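You operate a simulated robot arm through the tools that you are given. There is no shell and no other tool.

You are at the controls of a simulated robot arm. One attempt, no reset.

Task
Try the plugged cream hand switch once and stand it in the PASS or FAIL holder, as the tester shows.
Fine: turn the power knob off before pulling it out.

Only the result counts: the job must be done as asked and must still hold three seconds after the hand-in. Knocking over, shifting, dropping, spilling or breaking anything else fails it.

Robot
A 7-joint arm with a fingered hand, fixed in place. Base frame: the origin is on the floor under the middle of its stand, x ahead of it, y to its left, z up; the work surface is at about z = 900. Units: mm, rad, N and s.
It reaches about 1228 mm from its shoulder. Its first joint turns from -2.007 to 2.007 rad. Payload 5 kg.
The TCP is the grasp point between the finger pads, 32 mm short of the fingertips. In the tool frame z runs along the fingers and y along their closing line. The gripper opens to 160 mm; its body begins 89 mm behind the TCP. The gripper is a hand of 4 fingers: y runs from the thumb to the fingers, the wrist lies at [0, 0, -267] in the tool frame.
Orientation is that of the tool frame in the base frame, as [roll, pitch, yaw] about the fixed x, y, z axes, in that order (R = Rz(yaw) Ry(pitch) Rx(roll)). With the fingers straight down and closing along the base's y, the tool's x points along the base's -x, its y along +y and its z along -z.

Tools
- The arm moves only by the tool apply_moves. Its argument "rows" is a list of rows, each a list of 2 entries, a list of its own where there are three numbers: the shift along the base's x, y, z in mm, then the turn, a rotation vector about the base's x, y, z in rad. In form: [[[tx, ty, tz], [wx, wy, wz]], ...]. A call has 1 to 20 rows; each row shifts and turns the commanded pose from where the row before left it. Rows are played at 5 a second. More than 50 mm and 0.15 rad between two rows, and nothing of the call is played. A pose out of reach is approached as far as the arm can. The call stops where the force on the tool passes 40 N (or 10 N more than at its start, if that is more) or the arm is blocked; 0.2 s more then pass. In this call time passes only in rows, and 0.2 s behind the last. It gives the time, the measured TCP pose, the force on the tool (base axes), the opening and the grip force at its end, in the units of the frame above (readings bear some noise), with the torque about the TCP (base axes, N m) and any sound that the robot's microphone picked up.
- Cameras (640 x 400 px; columns grow to the right, rows downward): "scene" is fixed at [400, 501.5, 1530.7]; the picture's right is [-0.81, -0.59, 0.00], its down [-0.30, 0.41, -0.86] and it looks along [0.50, -0.70, -0.51] (base axes); focal length 315 px, centre (320, 200). "wrist" rides on the gripper at [80, -4, -114] in the tool frame; the picture's right is [0.05, 1.00, 0.00], its down [-0.82, 0.04, -0.58] and it looks along [-0.58, 0.03, 0.82] (tool axes); focal length 265 px, centre (320, 200). There is no depth. A picture from a camera that has moved, and an enlarged one, comes with that camera's place and axes in the base frame and with its lens.
- grab_frame(camera): a new picture of that camera. No time passes.
- slide_trunk(by): slides the trunk up (or, below 0, down) by that many mm; the arm rides with it, the base frame stays. It gives what a move gives, with no picture.
- curl_fingers(finger1, finger2, finger3, thumb_bend): sets how far each is bent, from 0 (flat) to 1 (curled in); at 0.3 the hand is open as for a grip, at 0.7 the pads meet at the TCP. One left out holds its place. A second passes; each finger stops where it meets its share of the squeeze, and holds until it gets a number again. It is the only way to open and close the hand. It gives what a move gives, with no picture; readings hold the bend of each and the force on the fingers (four entries, about 0 where the hand has none), thumb and palm.
- zoom(camera, box): a new picture of the part [left, top, right, bottom] of that camera's present view, enlarged. No time passes.
- job_done(): hands the job in; it is judged then, once.

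Nothing tells you positions but the pictures and the camera data. Unless the task says otherwise, let go and move clear before handing in.

The tools are called after "Emit:" as a command line: name --argument value ..., lists and objects as JSON in quotes. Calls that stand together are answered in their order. apply_moves: Moves the arm, as the interface text tells. Its arguments: {"type":"object","properties":{"rows":{"type":"array"}},"required":["rows"]} The other tools are called the same way: slide_trunk (by) moves the trunk up or down; curl_fingers (finger1, finger2, finger3, thumb_bend) moves the fingers one by one; grab_frame (camera) takes a picture; zoom (camera, box) takes an enlarged picture of a part of a camera's view; job_done () hands the job in.

At the start:

```text
time_s: 0.0
ee_pos: [681.3, -171.6, 1360.2]
tcp_rot: [-3.142, 0.0, 3.141]
force: [0.6, -0.3, 0.0]
torque: [-0.01, -0.03, -0.01]
width: 160.0
gripper_force: 0.1
shape: jaw
bend: [0.3, 0.3, 0.3, 0.3]
finger forces: [0.0, 0.0, 0.1, 0.1, 0.1, 0.0]
trunk travel left (down, up): [-725.0, 265.0]
```

scene: 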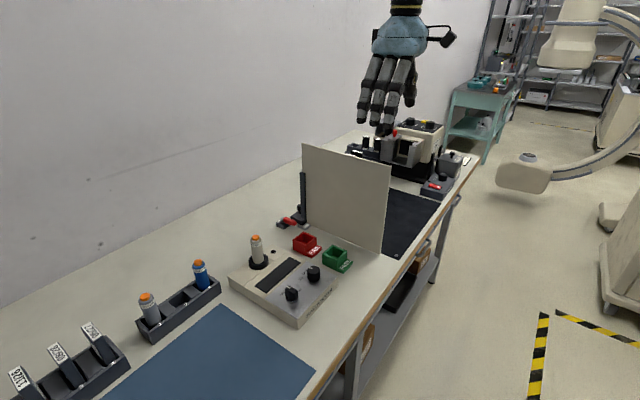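
wrist: 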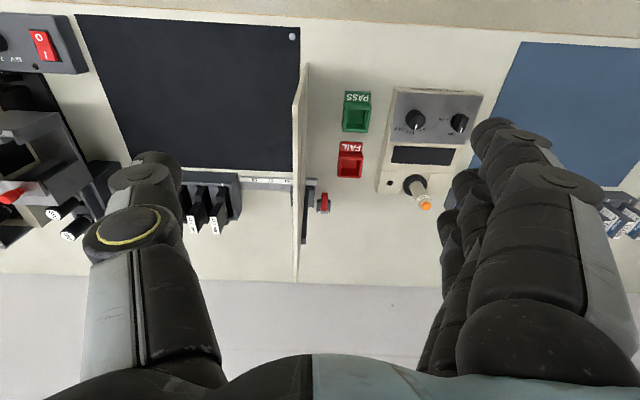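

I see a bench with a tester (two knobs, dark display, a cream hand switch with an orange button plugged into a socket), and red FAIL and green PASS holders next to it. I'll look closer before moving.

Emit:
zoom --camera "scene" --box '[220, 210, 380, 330]'

Emit:
zoom --camera "wrist" --box '[320, 70, 500, 220]'

Emit:
zoom --camera "scene" --box '[0, 200, 240, 400]'

```text
3.33 times, centred on (300, 270) of scene
camera zoom: at [400.0, 501.5, 1530.7], right [-0.81, -0.59, 0.0], down [-0.3, 0.41, -0.86], along [0.5, -0.7, -0.51], focal length 1050 px, centre (387, -33)
```

zoom: 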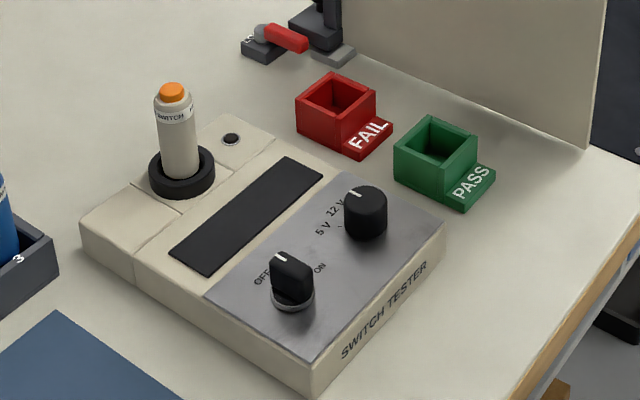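

```text
2.67 times, centred on (410, 145) of wrist
camera zoom: at [600.9, -174.2, 1474.4], right [-0.05, 1.0, 0.0], down [0.82, 0.04, 0.58], along [0.58, 0.03, -0.82], focal length 708 px, centre (80, 347)
```

zoom: 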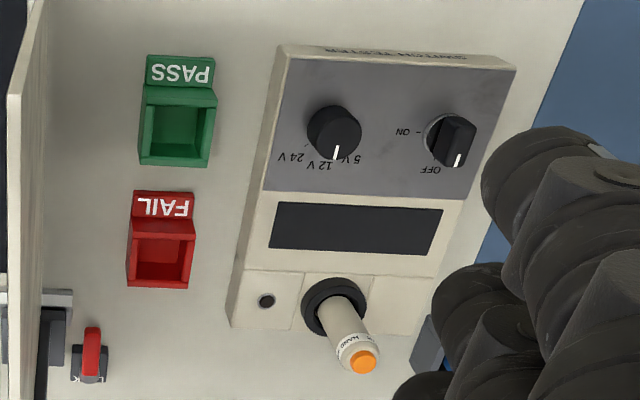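

```text
2.00 times, centred on (120, 300) of scene
camera zoom: at [400.0, 501.5, 1530.7], right [-0.81, -0.59, 0.0], down [-0.3, 0.41, -0.86], along [0.5, -0.7, -0.51], focal length 630 px, centre (720, 0)
```

zoom: 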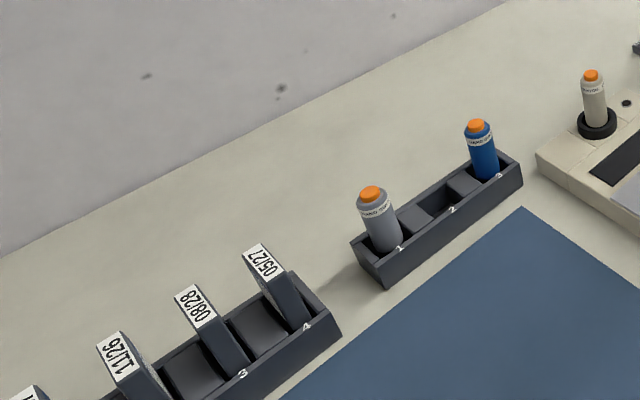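

The tester's power knob points to OFF, the range knob to about 12 V. The switch stands at about (920, 63), its top at z≈1027. I'll zoom in on the labels and the other devices.

Emit:
zoom --camera "scene" --box '[240, 225, 280, 250]'

Emit:
zoom --camera "scene" --box '[270, 250, 350, 300]'

Emit:
zoom --camera "scene" --box '[340, 110, 480, 200]'

Emit:
zoom --camera "wrist" --box '[0, 0, 320, 250]'

Emit:
zoom --camera "wrist" --box '[390, 160, 450, 220]'

```text
16.00 times, centred on (260, 238) of scene
camera zoom: at [400.0, 501.5, 1530.7], right [-0.81, -0.59, 0.0], down [-0.3, 0.41, -0.86], along [0.5, -0.7, -0.51], focal length 5042 px, centre (1280, -400)
```

zoom: 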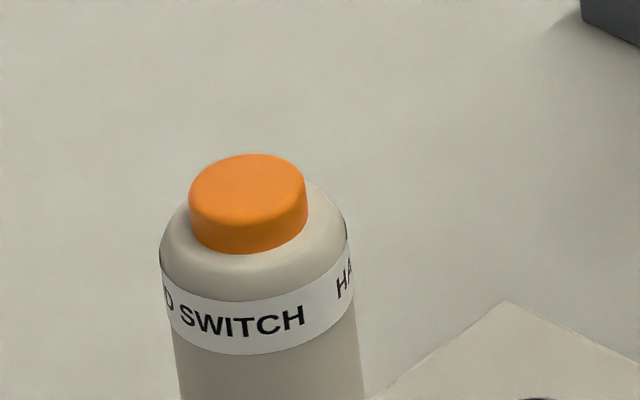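

```text
8.00 times, centred on (310, 275) of scene
camera zoom: at [400.0, 501.5, 1530.7], right [-0.81, -0.59, 0.0], down [-0.3, 0.41, -0.86], along [0.5, -0.7, -0.51], focal length 2521 px, centre (400, -400)
```

zoom: 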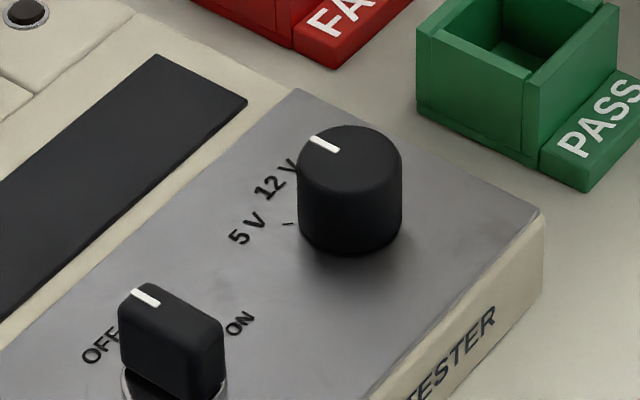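

```text
4.44 times, centred on (410, 155) of scene
camera zoom: at [400.0, 501.5, 1530.7], right [-0.81, -0.59, 0.0], down [-0.3, 0.41, -0.86], along [0.5, -0.7, -0.51], focal length 1401 px, centre (-80, 400)
```

zoom: 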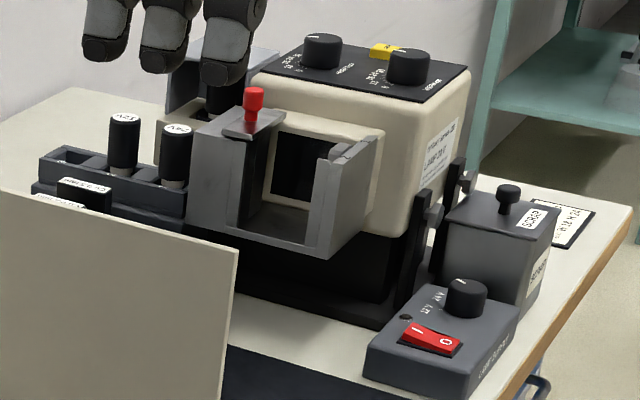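

```text
1.60 times, centred on (160, 125) of wrist
camera zoom: at [600.9, -174.2, 1474.4], right [-0.05, 1.0, 0.0], down [0.82, 0.04, 0.58], along [0.58, 0.03, -0.82], focal length 425 px, centre (576, 320)
```

zoom: 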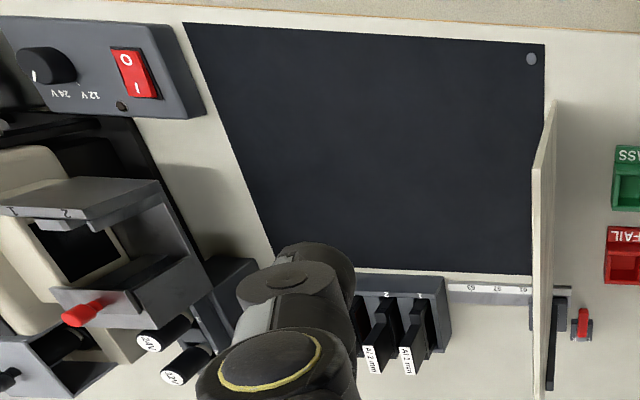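

```text
6.67 times, centred on (420, 190) of wrist
camera zoom: at [600.9, -174.2, 1474.4], right [-0.05, 1.0, 0.0], down [0.82, 0.04, 0.58], along [0.58, 0.03, -0.82], focal length 1769 px, centre (-347, 267)
```

zoom: 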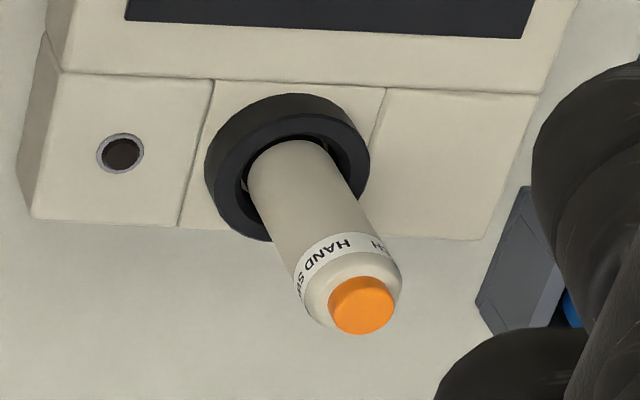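

The switch label just says HAND SWITCH. The tester is off, and its power knob is a bar knob at about (764, 108), top z≈966, with ON 90° clockwise. I'll move the hand over the tester, staying high, away from the divider.

Emit:
apply_moves --rows '[[[15, 45, 0], [0, 0, 0]], [[15, 45, 0], [0, 0, 0]], [[15, 45, 0], [0, 0, 0]], [[15, 45, 0], [0, 0, 0]], [[15, 45, 0], [0, 0, 0]], [[8, 45, 0], [0, 0, 0]], [[0, 10, -45], [0, 0, 0]], [[0, 0, -45], [0, 0, 0]], [[0, 0, -45], [0, 0, 0]], [[0, 0, -45], [0, 0, 0]]]'

```text
time_s: 2.2
ee_pos: [764.0, 109.8, 1179.4]
tcp_rot: [-3.141, 0.0, 3.141]
force: [-0.9, 0.4, -0.5]
torque: [0.0, 0.02, -0.01]
width: 159.9
gripper_force: 0.0
shape: jaw
bend: [0.3, 0.3, 0.3, 0.3]
finger forces: [0.1, 0.0, 0.0, 0.0, 0.0, 0.0]
trunk travel left (down, up): [-725.0, 265.0]
```

The hand should now be about 215 mm above the power knob. I'll partly close the fingers to see how they look.

Emit:
grab_frame --camera "wrist"

Emit:
grab_frame --camera "scene"

Emit:
curl_fingers --finger1 0.55 --finger2 0.55 --finger3 0.55 --thumb_bend 0.55

```text
taken
camera wrist: at [683.8, 106.5, 1293.5], right [-0.05, 1.0, 0.0], down [0.82, 0.04, 0.58], along [0.58, 0.03, -0.82], focal length 265 px, centre (320, 200)
```

wrist: 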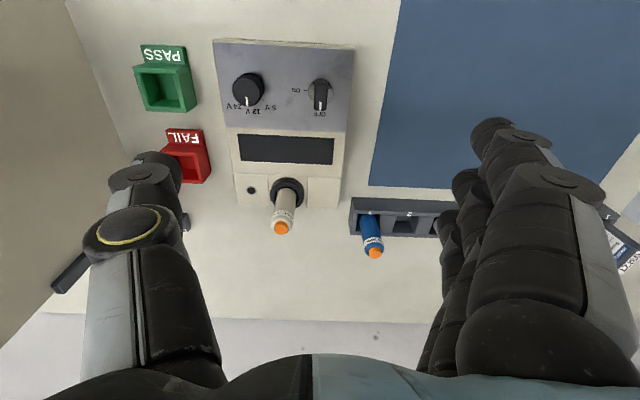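

```text
taken
```

scene: 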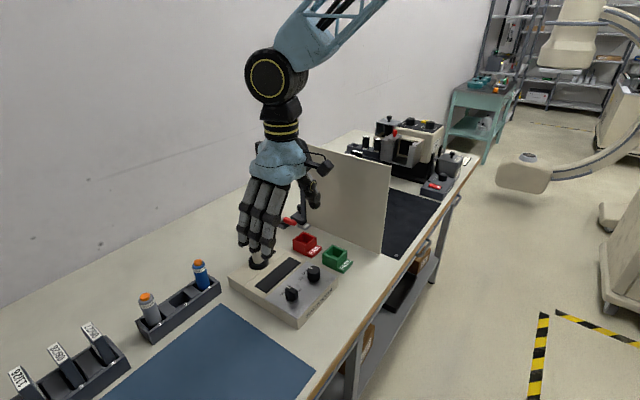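

```text
time_s: 3.2
ee_pos: [762.9, 109.6, 1179.8]
tcp_rot: [-3.141, 0.001, 3.141]
force: [-0.1, -0.6, -0.5]
torque: [0.03, -0.01, 0.02]
width: 72.8
gripper_force: 0.0
shape: fingers
bend: [0.55, 0.55, 0.55, 0.55]
finger forces: [0.0, 0.0, 0.0, 0.0, 0.0, 0.0]
trunk travel left (down, up): [-725.0, 265.0]
```

The fingers are now at 0.55, about 73 mm apart. I'll look at their shape.

Emit:
grab_frame --camera "wrist"

Emit:
zoom --camera "scene" --box '[200, 120, 360, 320]'

```text
taken
camera wrist: at [683.0, 106.2, 1294.3], right [-0.05, 1.0, 0.0], down [0.82, 0.04, 0.58], along [0.58, 0.03, -0.82], focal length 265 px, centre (320, 200)
```

wrist: 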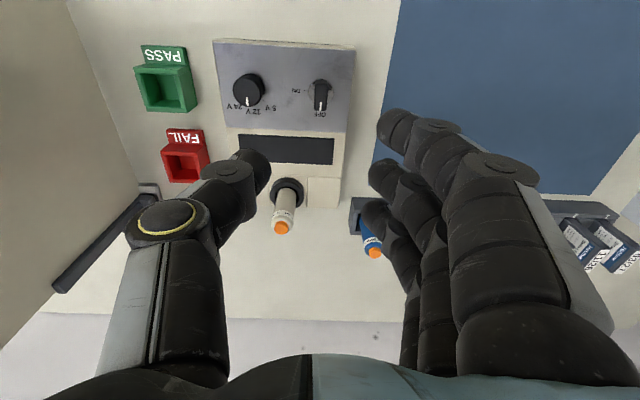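

```text
2.00 times, centred on (280, 220) of scene
camera zoom: at [400.0, 501.5, 1530.7], right [-0.81, -0.59, 0.0], down [-0.3, 0.41, -0.86], along [0.5, -0.7, -0.51], focal length 630 px, centre (400, 160)
```

zoom: 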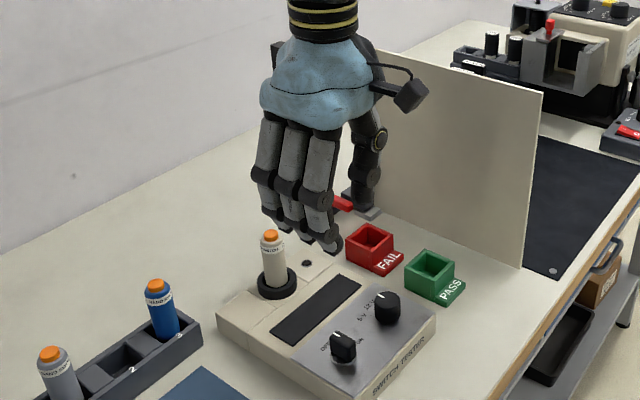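

The fingers are about 25–30 mm apart and the thumb faces the middle one. I'll test a pinch in the air with thumb and middle finger only.

Emit:
curl_fingers --finger1 0.3 --finger2 0.66 --finger3 0.3 --thumb_bend 0.66

Emit:
grab_frame --camera "wrist"

Emit:
zoom --camera "scene" --box '[220, 130, 348, 210]'

Emit:
zoom --camera "scene" --box '[200, 120, 360, 320]'

```text
time_s: 4.2
ee_pos: [763.2, 107.8, 1179.3]
tcp_rot: [3.141, 0.0, -3.14]
force: [-0.1, -0.1, 0.2]
torque: [0.05, 0.03, 0.0]
width: 99.9
gripper_force: 0.0
shape: fingers
bend: [0.3, 0.66, 0.3, 0.66]
finger forces: [0.1, 0.0, 0.0, 0.0, 0.0, 0.1]
trunk travel left (down, up): [-725.0, 265.0]
```

```text
taken
camera wrist: at [683.0, 106.2, 1294.3], right [-0.05, 1.0, 0.0], down [0.82, 0.04, 0.58], along [0.58, 0.03, -0.82], focal length 265 px, centre (320, 200)
```

wrist: 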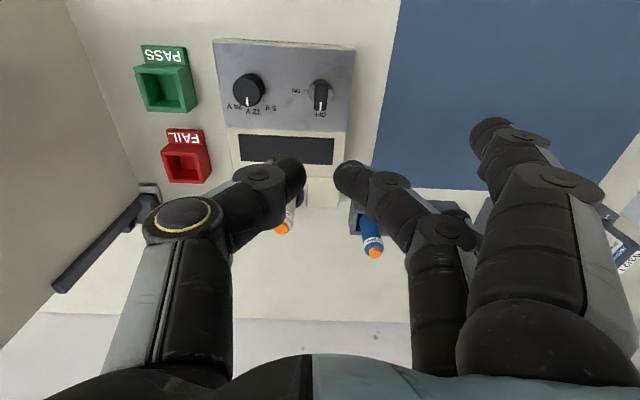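

```text
5.00 times, centred on (284, 170) of scene
camera zoom: at [400.0, 501.5, 1530.7], right [-0.81, -0.59, 0.0], down [-0.3, 0.41, -0.86], along [0.5, -0.7, -0.51], focal length 1576 px, centre (500, 350)
```

zoom: 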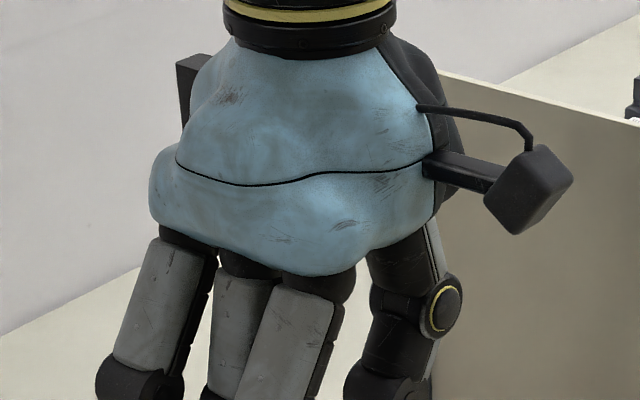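

```text
2.00 times, centred on (280, 220) of scene
camera zoom: at [400.0, 501.5, 1530.7], right [-0.81, -0.59, 0.0], down [-0.3, 0.41, -0.86], along [0.5, -0.7, -0.51], focal length 630 px, centre (400, 160)
```

zoom: 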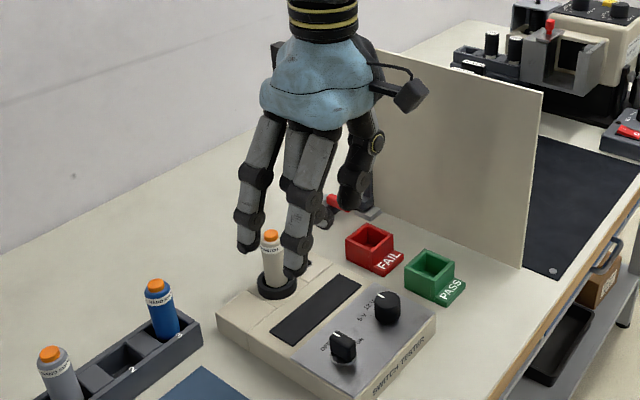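

At 0.66 the tips are about 30 mm apart, with the tips some 31 mm below the TCP. I'll try tucking the outer two fingers fully in, so only the middle finger and thumb reach the knob.

Emit:
curl_fingers --finger1 1.0 --finger2 0.6 --finger3 1.0 --thumb_bend 0.6

Emit:
grab_frame --camera "wrist"

Emit:
zoom --camera "scene" --box '[200, 120, 360, 320]'

```text
time_s: 5.2
ee_pos: [763.6, 108.3, 1180.8]
tcp_rot: [-3.141, -0.001, 3.14]
force: [0.2, -0.1, 0.3]
torque: [-0.01, -0.01, 0.03]
width: 55.2
gripper_force: 0.1
shape: fingers
bend: [1.0, 0.6, 1.0, 0.6]
finger forces: [0.0, 0.1, 0.0, 0.0, 0.0, 0.0]
trunk travel left (down, up): [-725.0, 265.0]
```

```text
taken
camera wrist: at [683.0, 106.2, 1294.3], right [-0.05, 1.0, 0.0], down [0.82, 0.04, 0.58], along [0.58, 0.03, -0.82], focal length 265 px, centre (320, 200)
```

wrist: 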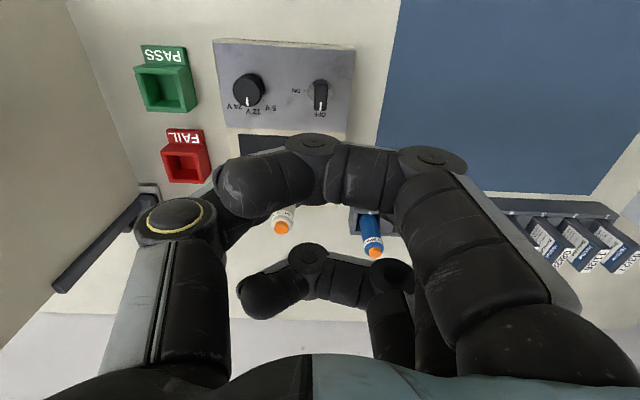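

```text
2.00 times, centred on (280, 220) of scene
camera zoom: at [400.0, 501.5, 1530.7], right [-0.81, -0.59, 0.0], down [-0.3, 0.41, -0.86], along [0.5, -0.7, -0.51], focal length 630 px, centre (400, 160)
```

zoom: 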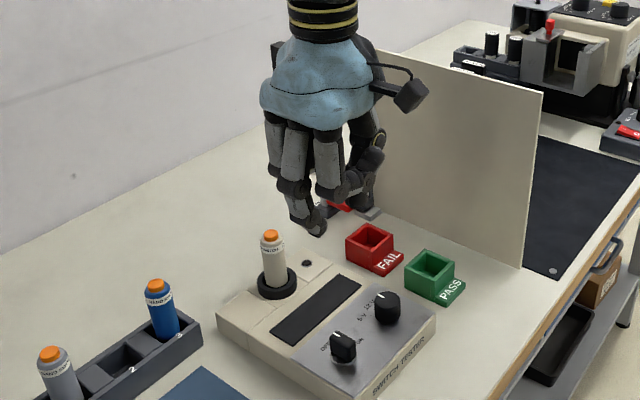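

The outer fingers tuck out of the way. I'll refine the knob's position with a wrist zoom before going down.

Emit:
zoom --camera "wrist" --box '[210, 35, 370, 135]'

Emit:
zoom --camera "scene" --box '[272, 275, 312, 305]'

```text
4.00 times, centred on (290, 85) of wrist
camera zoom: at [683.0, 106.2, 1294.3], right [-0.05, 1.0, 0.0], down [0.82, 0.04, 0.58], along [0.58, 0.03, -0.82], focal length 1062 px, centre (440, 660)
```

zoom: 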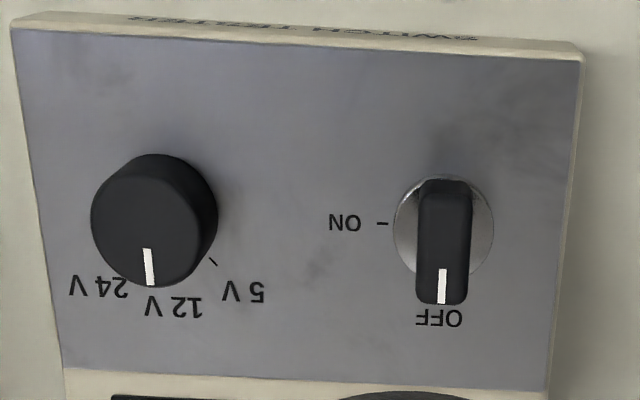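

```text
13.33 times, centred on (292, 290) of scene
camera zoom: at [400.0, 501.5, 1530.7], right [-0.81, -0.59, 0.0], down [-0.3, 0.41, -0.86], along [0.5, -0.7, -0.51], focal length 4202 px, centre (693, -1000)
```

zoom: 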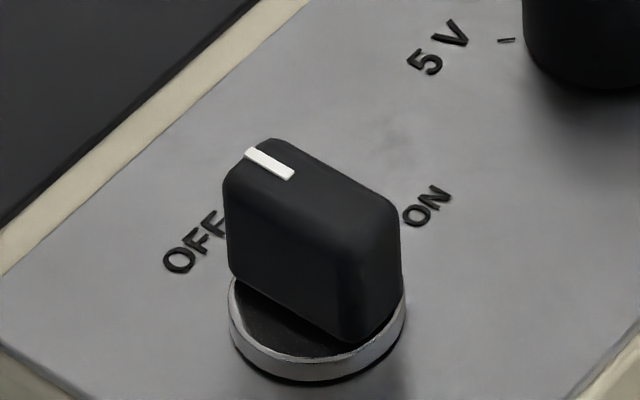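

The knob axis is at about (765, 111.5), roughly +2/+1.3 mm from the TCP. I'll descend to about z=1000 and check from the scene camera.

Emit:
apply_moves --rows '[[[2, 1.3, -40], [0, 0, 0]], [[0, 0, -40], [0, 0, 0]], [[0, 0, -40], [0, 0, 0]], [[0, 0, -30], [0, 0, 0]], [[0, 0, -20], [0, 0, 0]], [[0, 0, -8], [0, 0, 0]], [[0, 0, 0], [0, 0, 0]]]'

Emit:
zoom --camera "scene" --box '[240, 220, 360, 320]'

Emit:
grab_frame --camera "wrist"

```text
time_s: 6.8
ee_pos: [766.8, 108.0, 1000.5]
tcp_rot: [3.141, -0.001, 3.14]
force: [-0.6, 0.3, -0.1]
torque: [0.02, 0.0, 0.01]
width: 55.4
gripper_force: 0.2
shape: fingers
bend: [1.0, 0.6, 1.0, 0.6]
finger forces: [0.0, 0.0, 0.0, 0.1, 0.1, 0.1]
trunk travel left (down, up): [-725.0, 265.0]
```

```text
4.00 times, centred on (300, 270) of scene
camera zoom: at [400.0, 501.5, 1530.7], right [-0.81, -0.59, 0.0], down [-0.3, 0.41, -0.86], along [0.5, -0.7, -0.51], focal length 1261 px, centre (400, -80)
```

zoom: 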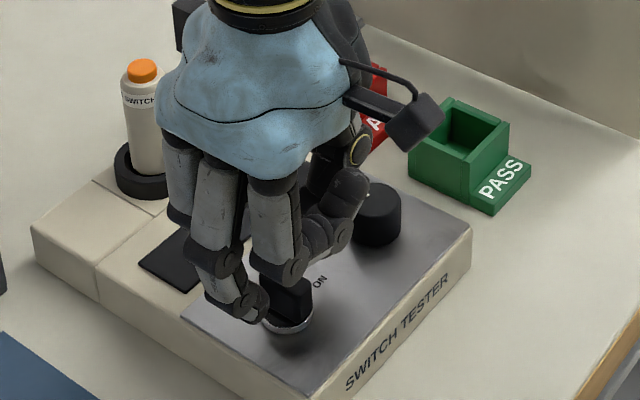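

```text
taken
camera wrist: at [685.3, 106.6, 1115.4], right [-0.05, 1.0, 0.0], down [0.82, 0.04, 0.58], along [0.58, 0.03, -0.82], focal length 265 px, centre (320, 200)
```

wrist: 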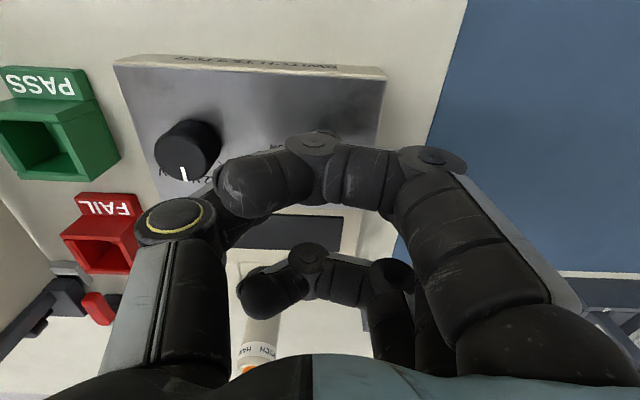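

The middle finger and thumb straddle the knob, tips near knob-top height. I'll go down 18 mm so that the tips sit beside the bar, just above its disc.

Emit:
apply_moves --rows '[[[0, 0.5, -8], [0, 0, 0]], [[0, 0, -6], [0, 0, 0]], [[0, 0, -4], [0, 0, 0]], [[0, 0, 0], [0, 0, 0]]]'

Emit:
zoom --camera "scene" --box '[260, 240, 340, 310]'

```text
time_s: 7.8
ee_pos: [765.2, 108.9, 983.7]
tcp_rot: [3.141, 0.001, -3.141]
force: [-0.5, 0.5, 0.2]
torque: [-0.01, -0.03, -0.02]
width: 55.4
gripper_force: 0.0
shape: fingers
bend: [1.0, 0.6, 1.0, 0.6]
finger forces: [0.1, 0.1, 0.0, 0.1, 0.0, 0.1]
trunk travel left (down, up): [-725.0, 265.0]
```

```text
5.71 times, centred on (300, 275) of scene
camera zoom: at [400.0, 501.5, 1530.7], right [-0.81, -0.59, 0.0], down [-0.3, 0.41, -0.86], along [0.5, -0.7, -0.51], focal length 1801 px, centre (434, -229)
```

zoom: 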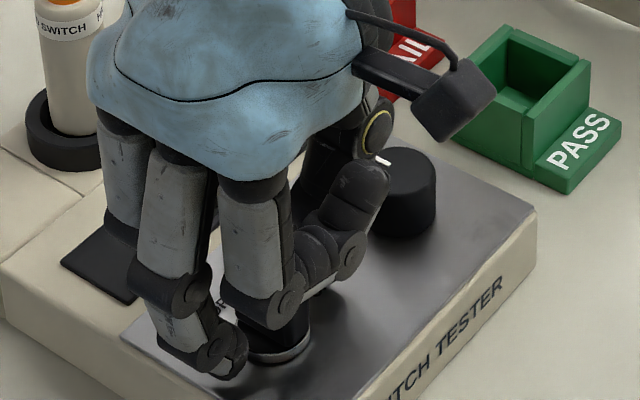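

The tips are beside the bar with no contact. I'll pinch the bar now with the thumb and middle finger.

Emit:
curl_fingers --finger2 0.68 --thumb_bend 0.68

Emit:
zoom --camera "scene" --box '[260, 240, 340, 310]'

```text
time_s: 8.8
ee_pos: [765.6, 109.9, 983.0]
tcp_rot: [3.14, -0.001, -3.141]
force: [0.7, -0.8, -1.2]
torque: [0.03, 0.01, 0.01]
width: 51.8
gripper_force: 2.4
shape: fingers
bend: [1.0, 0.66, 1.0, 0.67]
finger forces: [0.0, 1.7, 0.0, 0.0, 1.9, 0.0]
trunk travel left (down, up): [-725.0, 265.0]
```

```text
5.71 times, centred on (300, 275) of scene
camera zoom: at [400.0, 501.5, 1530.7], right [-0.81, -0.59, 0.0], down [-0.3, 0.41, -0.86], along [0.5, -0.7, -0.51], focal length 1801 px, centre (434, -229)
```

zoom: 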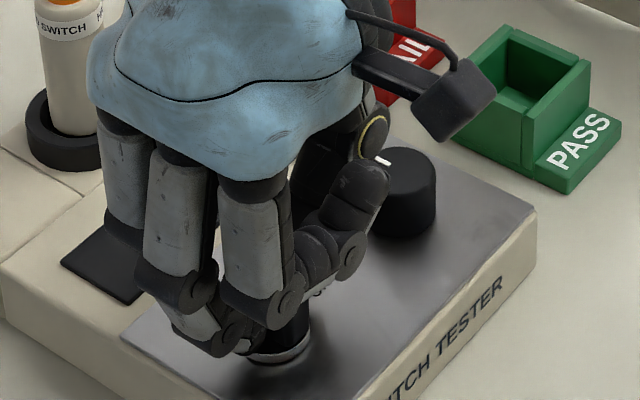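

Both touch the bar at about 0.66 bend. I'll squeeze a little more for a firm grip.

Emit:
curl_fingers --finger2 0.78 --thumb_bend 0.78

```text
time_s: 9.8
ee_pos: [766.6, 108.8, 982.1]
tcp_rot: [-3.141, -0.002, 3.141]
force: [-1.3, -9.5, -12.3]
torque: [-0.05, 0.02, 0.04]
width: 50.4
gripper_force: 12.4
shape: fingers
bend: [1.0, 0.68, 1.0, 0.69]
finger forces: [0.0, 7.6, 0.1, 0.0, 16.3, 0.1]
trunk travel left (down, up): [-725.0, 265.0]
```

The grip is firm (7.6 / 16 N). I'll start turning clockwise towards ON in small steps, checking part way.

Emit:
apply_moves --rows '[[[0, 0, 0], [0, 0, -0.12]], [[0, 0, 0], [0, 0, -0.13]], [[0, 0, 0], [0, 0, -0.13]], [[0, 0, 0], [0, 0, -0.13]]]'

Emit:
zoom --camera "scene" --box '[260, 240, 340, 310]'

```text
time_s: 10.8
ee_pos: [767.0, 109.9, 982.5]
tcp_rot: [-3.139, -0.001, 2.628]
force: [-7.9, -9.6, -14.6]
torque: [-0.12, 0.09, 0.03]
width: 50.7
gripper_force: 11.8
shape: fingers
bend: [1.0, 0.68, 1.0, 0.69]
finger forces: [0.1, 5.8, 0.0, 0.1, 18.4, 0.1]
trunk travel left (down, up): [-725.0, 265.0]
```

```text
5.71 times, centred on (300, 275) of scene
camera zoom: at [400.0, 501.5, 1530.7], right [-0.81, -0.59, 0.0], down [-0.3, 0.41, -0.86], along [0.5, -0.7, -0.51], focal length 1801 px, centre (434, -229)
```

zoom: 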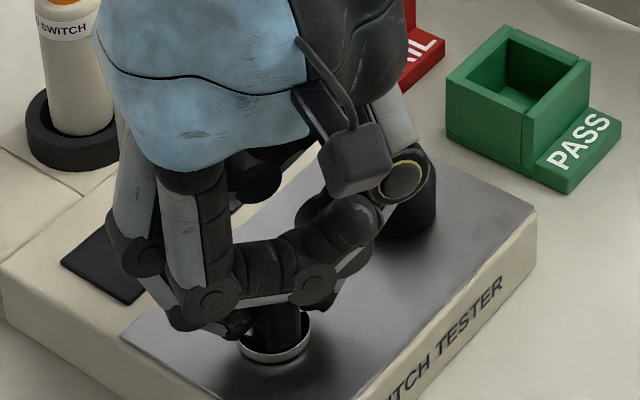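

The turn proceeds without resistance to speak of. I'll continue to the full 90°.

Emit:
apply_moves --rows '[[[0, 0, 0], [0, 0, -0.13]], [[0, 0, 0], [0, 0, -0.13]], [[0, 0, 0], [0, 0, -0.13]], [[0, 0, 0], [0, 0, -0.13]]]'

Emit:
zoom --camera "scene" --box '[260, 240, 340, 310]'

```text
time_s: 11.8
ee_pos: [766.7, 109.8, 983.6]
tcp_rot: [-3.139, -0.001, 2.11]
force: [-10.6, -10.0, -17.7]
torque: [-0.14, 0.12, 0.03]
width: 50.9
gripper_force: 11.4
shape: fingers
bend: [1.0, 0.68, 1.0, 0.68]
finger forces: [0.1, 4.9, 0.1, 0.1, 18.5, 0.0]
trunk travel left (down, up): [-725.0, 265.0]
```

```text
5.71 times, centred on (300, 275) of scene
camera zoom: at [400.0, 501.5, 1530.7], right [-0.81, -0.59, 0.0], down [-0.3, 0.41, -0.86], along [0.5, -0.7, -0.51], focal length 1801 px, centre (434, -229)
```

zoom: 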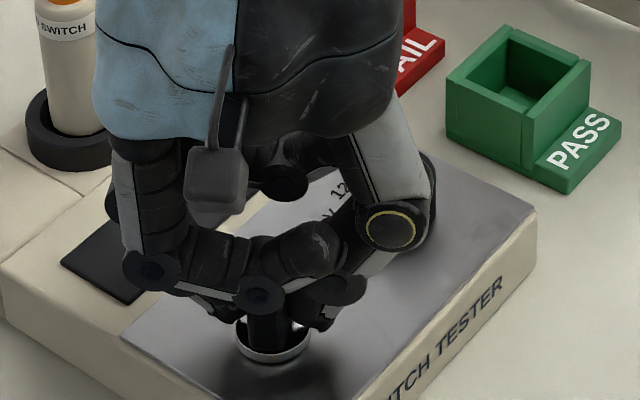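

The bar is turning with the hand. I'll finish the last 0.53 rad.

Emit:
apply_moves --rows '[[[0, 0, 0], [0, 0, -0.13]], [[0, 0, 0], [0, 0, -0.13]], [[0, 0, 0], [0, 0, -0.13]], [[0, 0, 0], [0, 0, -0.14]]]'

Emit:
zoom --camera "scene" --box '[240, 220, 360, 310]'

```text
time_s: 12.8
ee_pos: [766.1, 108.8, 984.4]
tcp_rot: [-3.138, 0.0, 1.58]
force: [-14.5, -8.6, -16.2]
torque: [-0.19, 0.2, 0.07]
width: 50.9
gripper_force: 11.9
shape: fingers
bend: [1.0, 0.68, 1.0, 0.68]
finger forces: [0.1, 4.7, 0.1, 0.0, 18.9, 0.0]
trunk travel left (down, up): [-725.0, 265.0]
```

```text
4.44 times, centred on (300, 265) of scene
camera zoom: at [400.0, 501.5, 1530.7], right [-0.81, -0.59, 0.0], down [-0.3, 0.41, -0.86], along [0.5, -0.7, -0.51], focal length 1401 px, centre (409, -89)
```

zoom: 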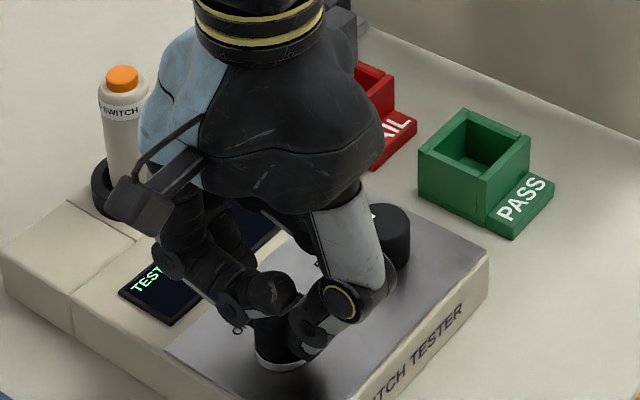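

The display lit up with "TEST…", so the tester is on. I'll release the knob and lift straight up to read it.

Emit:
curl_fingers --finger2 0.58 --thumb_bend 0.58

Emit:
apply_moves --rows '[[[0, 0, 15], [0, 0, 0]], [[0, 0, 30], [0, 0, 0]], [[0, 0, 45], [0, 0, 0]], [[0, 0, 45], [0, 0, 0]], [[0, 0, 45], [0, 0, 0]]]'

Emit:
zoom --camera "scene" --box '[220, 210, 380, 330]'

Emit:
grab_frame --camera "wrist"

```text
time_s: 13.8
ee_pos: [767.6, 109.6, 983.1]
tcp_rot: [-3.141, 0.0, 1.581]
force: [-0.4, 0.3, 0.2]
torque: [0.02, 0.0, -0.02]
width: 57.2
gripper_force: 0.0
shape: fingers
bend: [1.0, 0.57, 1.0, 0.57]
finger forces: [0.0, 0.1, 0.0, 0.0, 0.1, 0.0]
trunk travel left (down, up): [-725.0, 265.0]
```

```text
time_s: 15.0
ee_pos: [764.8, 111.8, 1162.8]
tcp_rot: [-3.141, -0.001, 1.582]
force: [-0.2, -0.2, 0.1]
torque: [0.01, -0.06, -0.04]
width: 57.4
gripper_force: 0.0
shape: fingers
bend: [1.0, 0.57, 1.0, 0.57]
finger forces: [0.1, 0.1, 0.1, 0.0, 0.0, 0.0]
trunk travel left (down, up): [-725.0, 265.0]
```

```text
3.33 times, centred on (300, 270) of scene
camera zoom: at [400.0, 501.5, 1530.7], right [-0.81, -0.59, 0.0], down [-0.3, 0.41, -0.86], along [0.5, -0.7, -0.51], focal length 1050 px, centre (387, -33)
```

zoom: 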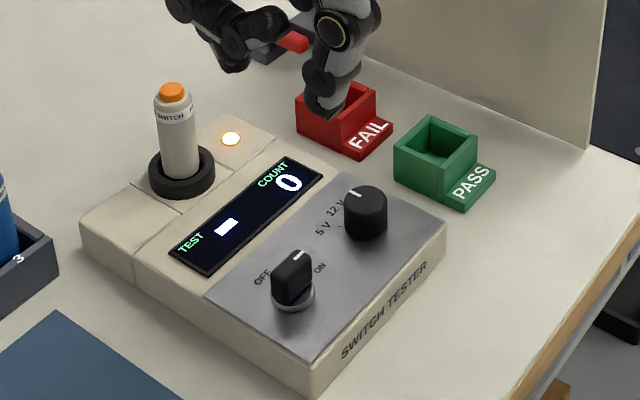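

```text
taken
camera wrist: at [760.4, 192.4, 1278.0], right [1.0, 0.06, 0.0], down [0.05, -0.81, 0.58], along [0.04, -0.58, -0.82], focal length 265 px, centre (320, 200)
```

wrist: 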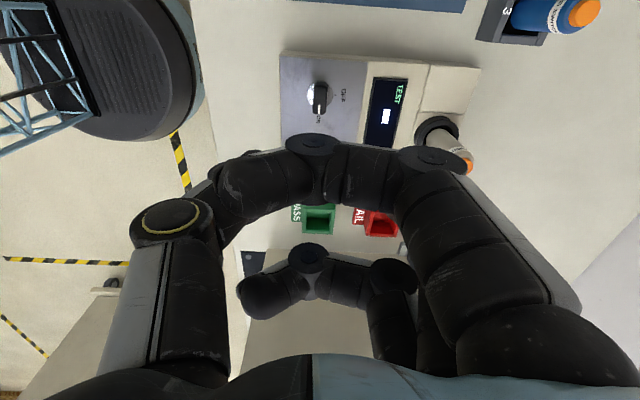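

The display reads TEST – / COUNT 0 with the lamp lit: ready for one press. I'll move over the switch, open the hand and look to align precisely.

Emit:
apply_moves --rows '[[[39, -11, 0], [0, 0, 0]], [[39, -11, 0], [0, 0, 0]], [[39, -12, 0], [0, 0, 0]], [[38, -11, 0], [0, 0, 0]], [[0, 0, 0], [0, 0, 0]]]'

Emit:
curl_fingers --finger1 0.3 --finger2 0.3 --finger3 0.3 --thumb_bend 0.3

Emit:
grab_frame --camera "wrist"

Emit:
grab_frame --camera "scene"

```text
time_s: 16.2
ee_pos: [920.4, 66.6, 1162.7]
tcp_rot: [-3.141, -0.001, 1.581]
force: [-0.3, 0.1, -0.1]
torque: [-0.01, -0.04, -0.05]
width: 56.9
gripper_force: 0.0
shape: fingers
bend: [1.0, 0.57, 1.0, 0.57]
finger forces: [0.0, 0.0, 0.1, 0.0, 0.0, 0.0]
trunk travel left (down, up): [-725.0, 265.0]
```

```text
time_s: 17.2
ee_pos: [920.9, 66.7, 1162.2]
tcp_rot: [-3.141, 0.001, 1.58]
force: [0.7, -0.3, 0.7]
torque: [-0.01, -0.03, 0.0]
width: 170.0
gripper_force: 0.0
shape: fingers
bend: [0.3, 0.3, 0.3, 0.3]
finger forces: [0.1, 0.0, 0.0, 0.0, 0.0, 0.0]
trunk travel left (down, up): [-725.0, 265.0]
```

```text
taken
camera wrist: at [916.1, 148.7, 1276.8], right [1.0, 0.06, 0.0], down [0.05, -0.81, 0.58], along [0.04, -0.58, -0.82], focal length 265 px, centre (320, 200)
```

wrist: 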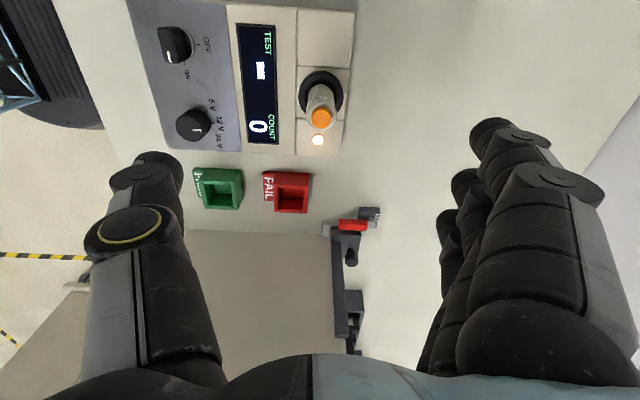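

```text
taken
```

scene: 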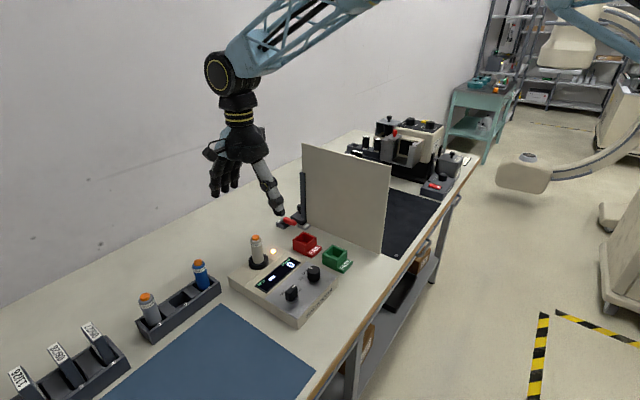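

The wrist view now shows the switch clearly, with the button near the centre column. I'll zoom to measure it.

Emit:
zoom --camera "wrist" --box '[270, 50, 370, 150]'

Emit:
zoom --camera "wrist" --box '[170, 130, 350, 240]'

```text
4.00 times, centred on (320, 100) of wrist
camera zoom: at [916.1, 148.7, 1276.8], right [1.0, 0.06, 0.0], down [0.05, -0.81, 0.58], along [0.04, -0.58, -0.82], focal length 1062 px, centre (320, 600)
```

zoom: 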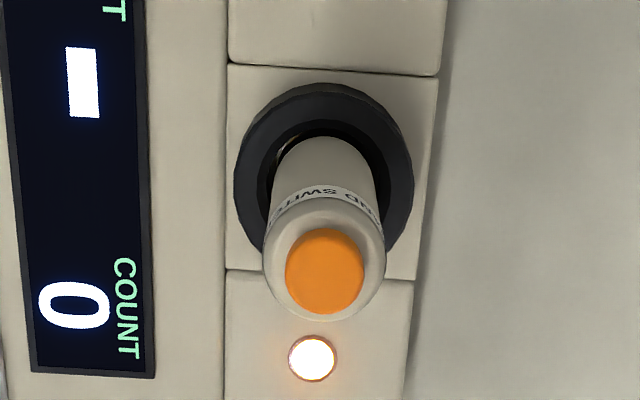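

```text
3.56 times, centred on (260, 185) of wrist
camera zoom: at [916.1, 148.7, 1276.8], right [1.0, 0.06, 0.0], down [0.05, -0.81, 0.58], along [0.04, -0.58, -0.82], focal length 944 px, centre (533, 253)
```

zoom: 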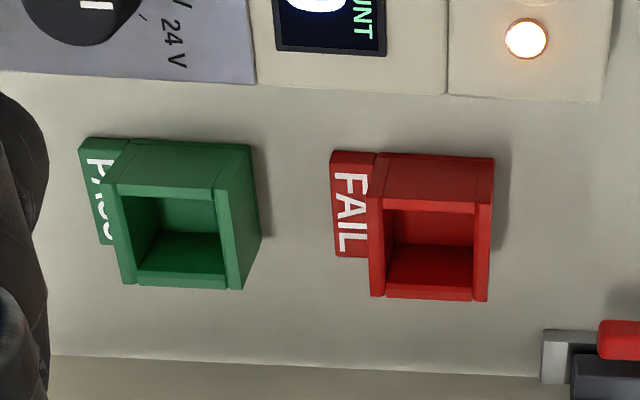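

The button axis is about (+1.3, +0.5) mm from the TCP, its top near z≈1024. I'll tuck the outer fingers and pinch the thumb and middle fingertip together as a pressing tip.

Emit:
curl_fingers --finger1 1.0 --finger2 0.6 --finger3 1.0 --thumb_bend 0.6

Emit:
curl_fingers --finger2 0.73 --thumb_bend 0.73

Emit:
apply_moves --rows '[[[1.3, 0.5, -30], [0, 0, 0]], [[0, 0, -30], [0, 0, 0]], [[0, 0, -15], [0, 0, 0]], [[0, 0, 0], [0, 0, 0]]]'

Emit:
zoom --camera "scene" --box '[200, 150, 330, 280]'

Emit:
grab_frame --camera "wrist"

```text
time_s: 18.2
ee_pos: [921.2, 66.9, 1163.3]
tcp_rot: [-3.141, 0.0, 1.581]
force: [-0.6, -0.5, 0.0]
torque: [0.0, 0.01, 0.01]
width: 55.3
gripper_force: 0.2
shape: fingers
bend: [1.0, 0.6, 1.0, 0.6]
finger forces: [0.0, 0.1, 0.1, 0.1, 0.1, 0.0]
trunk travel left (down, up): [-725.0, 265.0]
```

```text
time_s: 19.2
ee_pos: [921.5, 67.6, 1161.5]
tcp_rot: [3.141, 0.0, 1.581]
force: [0.6, -0.3, -0.1]
torque: [0.0, 0.0, -0.01]
width: 49.7
gripper_force: 0.0
shape: fingers
bend: [1.0, 0.72, 1.0, 0.72]
finger forces: [0.0, 0.1, 0.1, 0.0, 0.0, 0.0]
trunk travel left (down, up): [-725.0, 265.0]
```

```text
time_s: 20.2
ee_pos: [922.6, 66.1, 1087.6]
tcp_rot: [-3.141, -0.001, 1.581]
force: [0.0, 1.0, 0.1]
torque: [0.01, 0.03, 0.02]
width: 49.3
gripper_force: 0.1
shape: fingers
bend: [1.0, 0.72, 1.0, 0.72]
finger forces: [0.1, 0.1, 0.0, 0.0, 0.0, 0.0]
trunk travel left (down, up): [-725.0, 265.0]
```

```text
3.08 times, centred on (265, 215) of scene
camera zoom: at [400.0, 501.5, 1530.7], right [-0.81, -0.59, 0.0], down [-0.3, 0.41, -0.86], along [0.5, -0.7, -0.51], focal length 970 px, centre (489, 154)
```

zoom: 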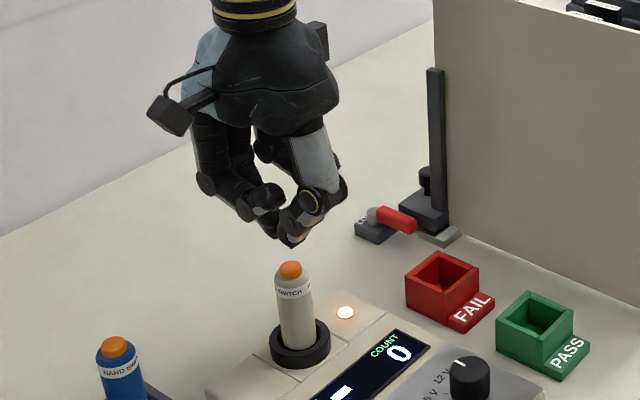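

```text
taken
camera wrist: at [917.3, 148.3, 1202.1], right [1.0, 0.06, 0.0], down [0.05, -0.81, 0.58], along [0.04, -0.58, -0.82], focal length 265 px, centre (320, 200)
```

wrist: 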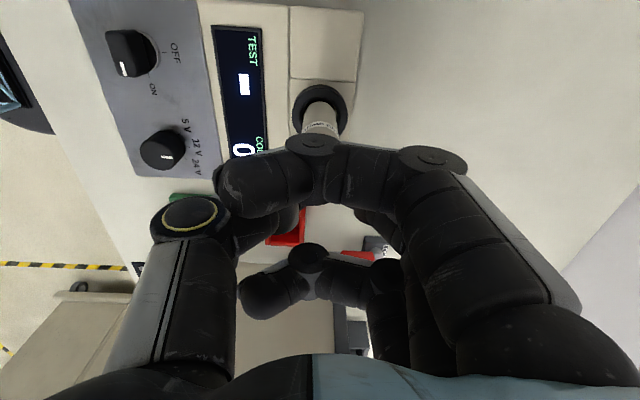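

The fingertips hover above the button. I'll zoom in to check alignment and the gap.

Emit:
zoom --camera "scene" --box '[240, 200, 290, 260]'

```text
6.67 times, centred on (265, 230) of scene
camera zoom: at [400.0, 501.5, 1530.7], right [-0.81, -0.59, 0.0], down [-0.3, 0.41, -0.86], along [0.5, -0.7, -0.51], focal length 2101 px, centre (687, 0)
```

zoom: 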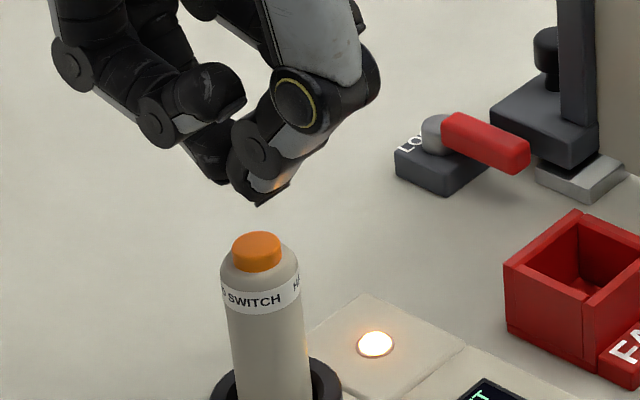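

Thumb and finger tips sit symmetrically over the button, about 23 mm above it. I'll go down 16 mm, then step slowly.

Emit:
apply_moves --rows '[[[0, 0, -8], [0, 0, 0]], [[0, 0, -5], [0, 0, 0]], [[0, 0, -3], [0, 0, 0]], [[0, 0, 0], [0, 0, 0]]]'

Emit:
zoom --camera "scene" --box '[240, 200, 290, 260]'

```text
time_s: 21.2
ee_pos: [921.2, 66.7, 1071.5]
tcp_rot: [3.14, 0.001, 1.582]
force: [0.5, -0.5, 0.0]
torque: [0.01, 0.01, 0.02]
width: 49.7
gripper_force: 0.1
shape: fingers
bend: [1.0, 0.72, 1.0, 0.72]
finger forces: [0.0, 0.0, 0.0, 0.0, 0.0, 0.0]
trunk travel left (down, up): [-725.0, 265.0]
```

```text
6.67 times, centred on (265, 230) of scene
camera zoom: at [400.0, 501.5, 1530.7], right [-0.81, -0.59, 0.0], down [-0.3, 0.41, -0.86], along [0.5, -0.7, -0.51], focal length 2101 px, centre (687, 0)
```

zoom: 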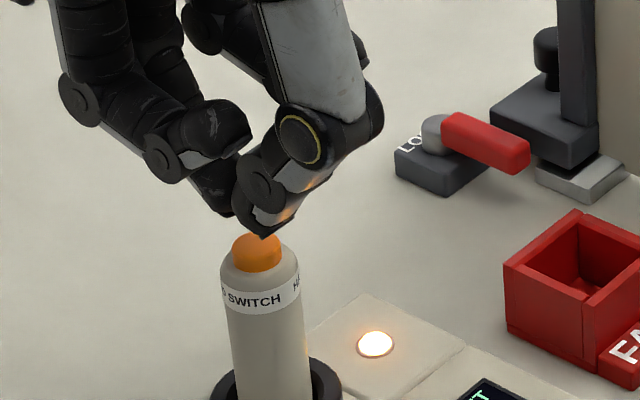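

The tips are just above the button. I'll step down in 1.5 mm rows.

Emit:
apply_moves --rows '[[[0, 0, -1.5], [0, 0, 0]], [[0, 0, -1.5], [0, 0, 0]], [[0, 0, -1], [0, 0, 0]]]'

```text
time_s: 22.0
ee_pos: [923.0, 65.7, 1068.4]
tcp_rot: [3.141, 0.001, 1.58]
force: [-0.2, 0.3, -0.2]
torque: [-0.01, -0.01, -0.02]
width: 49.8
gripper_force: 0.1
shape: fingers
bend: [1.0, 0.72, 1.0, 0.72]
finger forces: [0.0, 0.1, 0.0, 0.0, 0.0, 0.0]
trunk travel left (down, up): [-725.0, 265.0]
```

No contact yet, so I'll continue down.

Emit:
apply_moves --rows '[[[0, 0, -1.5], [0, 0, 0]], [[0, 0, -1.5], [0, 0, 0]]]'

Emit:
zoom --camera "scene" --box '[240, 200, 290, 260]'

```text
time_s: 22.6
ee_pos: [922.4, 65.9, 1064.9]
tcp_rot: [-3.141, 0.001, 1.581]
force: [0.2, -0.1, 0.1]
torque: [-0.01, 0.0, -0.02]
width: 49.6
gripper_force: 0.1
shape: fingers
bend: [1.0, 0.72, 1.0, 0.72]
finger forces: [0.0, 0.0, 0.0, 0.1, 0.0, 0.0]
trunk travel left (down, up): [-725.0, 265.0]
```

```text
6.67 times, centred on (265, 230) of scene
camera zoom: at [400.0, 501.5, 1530.7], right [-0.81, -0.59, 0.0], down [-0.3, 0.41, -0.86], along [0.5, -0.7, -0.51], focal length 2101 px, centre (687, 0)
```

zoom: 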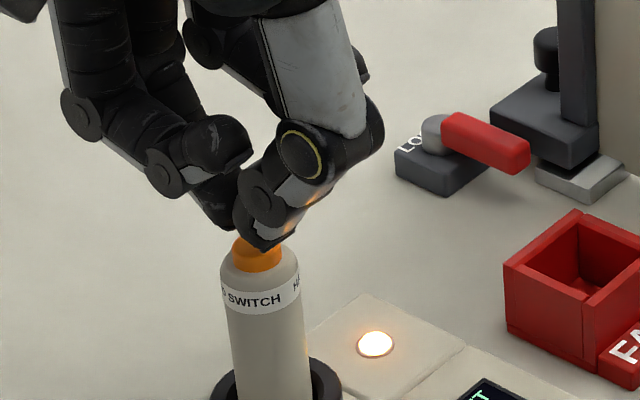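

Still no contact force. I'll keep stepping.

Emit:
apply_moves --rows '[[[0, 0, -1.5], [0, 0, 0]], [[0, 0, -1.5], [0, 0, 0]]]'

Emit:
zoom --camera "scene" --box '[240, 200, 290, 260]'

```text
time_s: 23.2
ee_pos: [922.7, 65.8, 1061.7]
tcp_rot: [3.141, -0.001, 1.582]
force: [-0.1, 0.1, -0.5]
torque: [-0.03, 0.02, -0.02]
width: 49.6
gripper_force: 0.1
shape: fingers
bend: [1.0, 0.72, 1.0, 0.72]
finger forces: [0.0, 0.0, 0.1, 0.1, 0.0, 0.0]
trunk travel left (down, up): [-725.0, 265.0]
```

```text
6.67 times, centred on (265, 230) of scene
camera zoom: at [400.0, 501.5, 1530.7], right [-0.81, -0.59, 0.0], down [-0.3, 0.41, -0.86], along [0.5, -0.7, -0.51], focal length 2101 px, centre (687, 0)
```

zoom: 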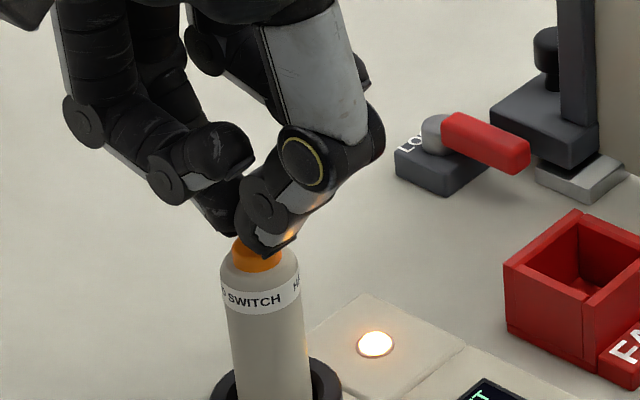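

Very near contact now. I'll continue in small steps.

Emit:
apply_moves --rows '[[[0, 0, -1], [0, 0, 0]], [[0, 0, -1], [0, 0, 0]]]'

Emit:
apply_moves --rows '[[[0, 0, -1], [0, 0, 0]], [[0, 0, -1], [0, 0, 0]]]'

Emit:
zoom --camera "scene" --box '[240, 200, 320, 290]'

```text
time_s: 23.8
ee_pos: [922.8, 64.5, 1060.6]
tcp_rot: [3.141, 0.0, 1.58]
force: [0.6, -0.1, -0.5]
torque: [0.0, -0.01, 0.02]
width: 49.9
gripper_force: 0.0
shape: fingers
bend: [1.0, 0.72, 1.0, 0.72]
finger forces: [0.1, 0.0, 0.0, 0.0, 0.1, 0.1]
trunk travel left (down, up): [-725.0, 265.0]
```

```text
time_s: 24.4
ee_pos: [922.4, 66.3, 1058.4]
tcp_rot: [-3.14, -0.001, 1.581]
force: [0.8, 0.1, 0.4]
torque: [-0.02, 0.01, -0.01]
width: 49.5
gripper_force: 0.0
shape: fingers
bend: [1.0, 0.72, 1.0, 0.72]
finger forces: [0.0, 0.1, 0.0, 0.0, 0.1, 0.0]
trunk travel left (down, up): [-725.0, 265.0]
```

```text
4.44 times, centred on (280, 245) of scene
camera zoom: at [400.0, 501.5, 1530.7], right [-0.81, -0.59, 0.0], down [-0.3, 0.41, -0.86], along [0.5, -0.7, -0.51], focal length 1401 px, centre (498, 0)
```

zoom: 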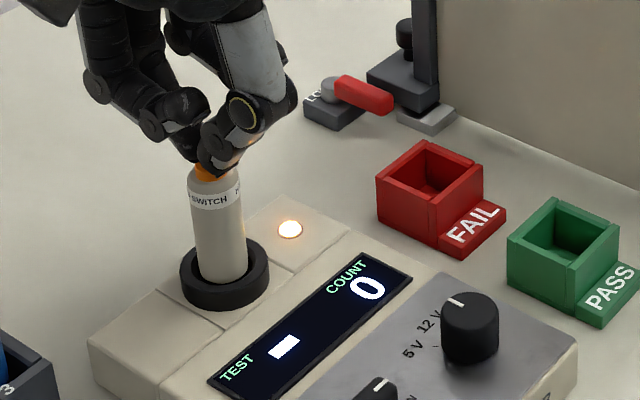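

Still free at z≈1058. I'll keep stepping in 1 mm rows.

Emit:
apply_moves --rows '[[[0, 0, -1], [0, 0, 0]], [[0, 0, -1], [0, 0, 0]]]'

Emit:
zoom --camera "scene" --box '[240, 220, 280, 260]'

```text
time_s: 25.0
ee_pos: [922.0, 66.6, 1055.0]
tcp_rot: [3.141, 0.0, 1.58]
force: [0.6, -0.3, 1.9]
torque: [0.01, -0.01, 0.0]
width: 49.7
gripper_force: 0.1
shape: fingers
bend: [1.0, 0.72, 1.0, 0.72]
finger forces: [0.0, 0.0, 0.0, 0.0, 0.0, 0.1]
trunk travel left (down, up): [-725.0, 265.0]
heard: click
```

```text
10.00 times, centred on (260, 240) of scene
camera zoom: at [400.0, 501.5, 1530.7], right [-0.81, -0.59, 0.0], down [-0.3, 0.41, -0.86], along [0.5, -0.7, -0.51], focal length 3151 px, centre (920, -200)
```

zoom: 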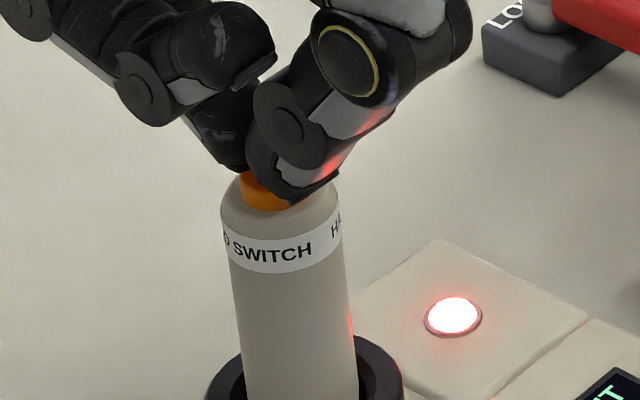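

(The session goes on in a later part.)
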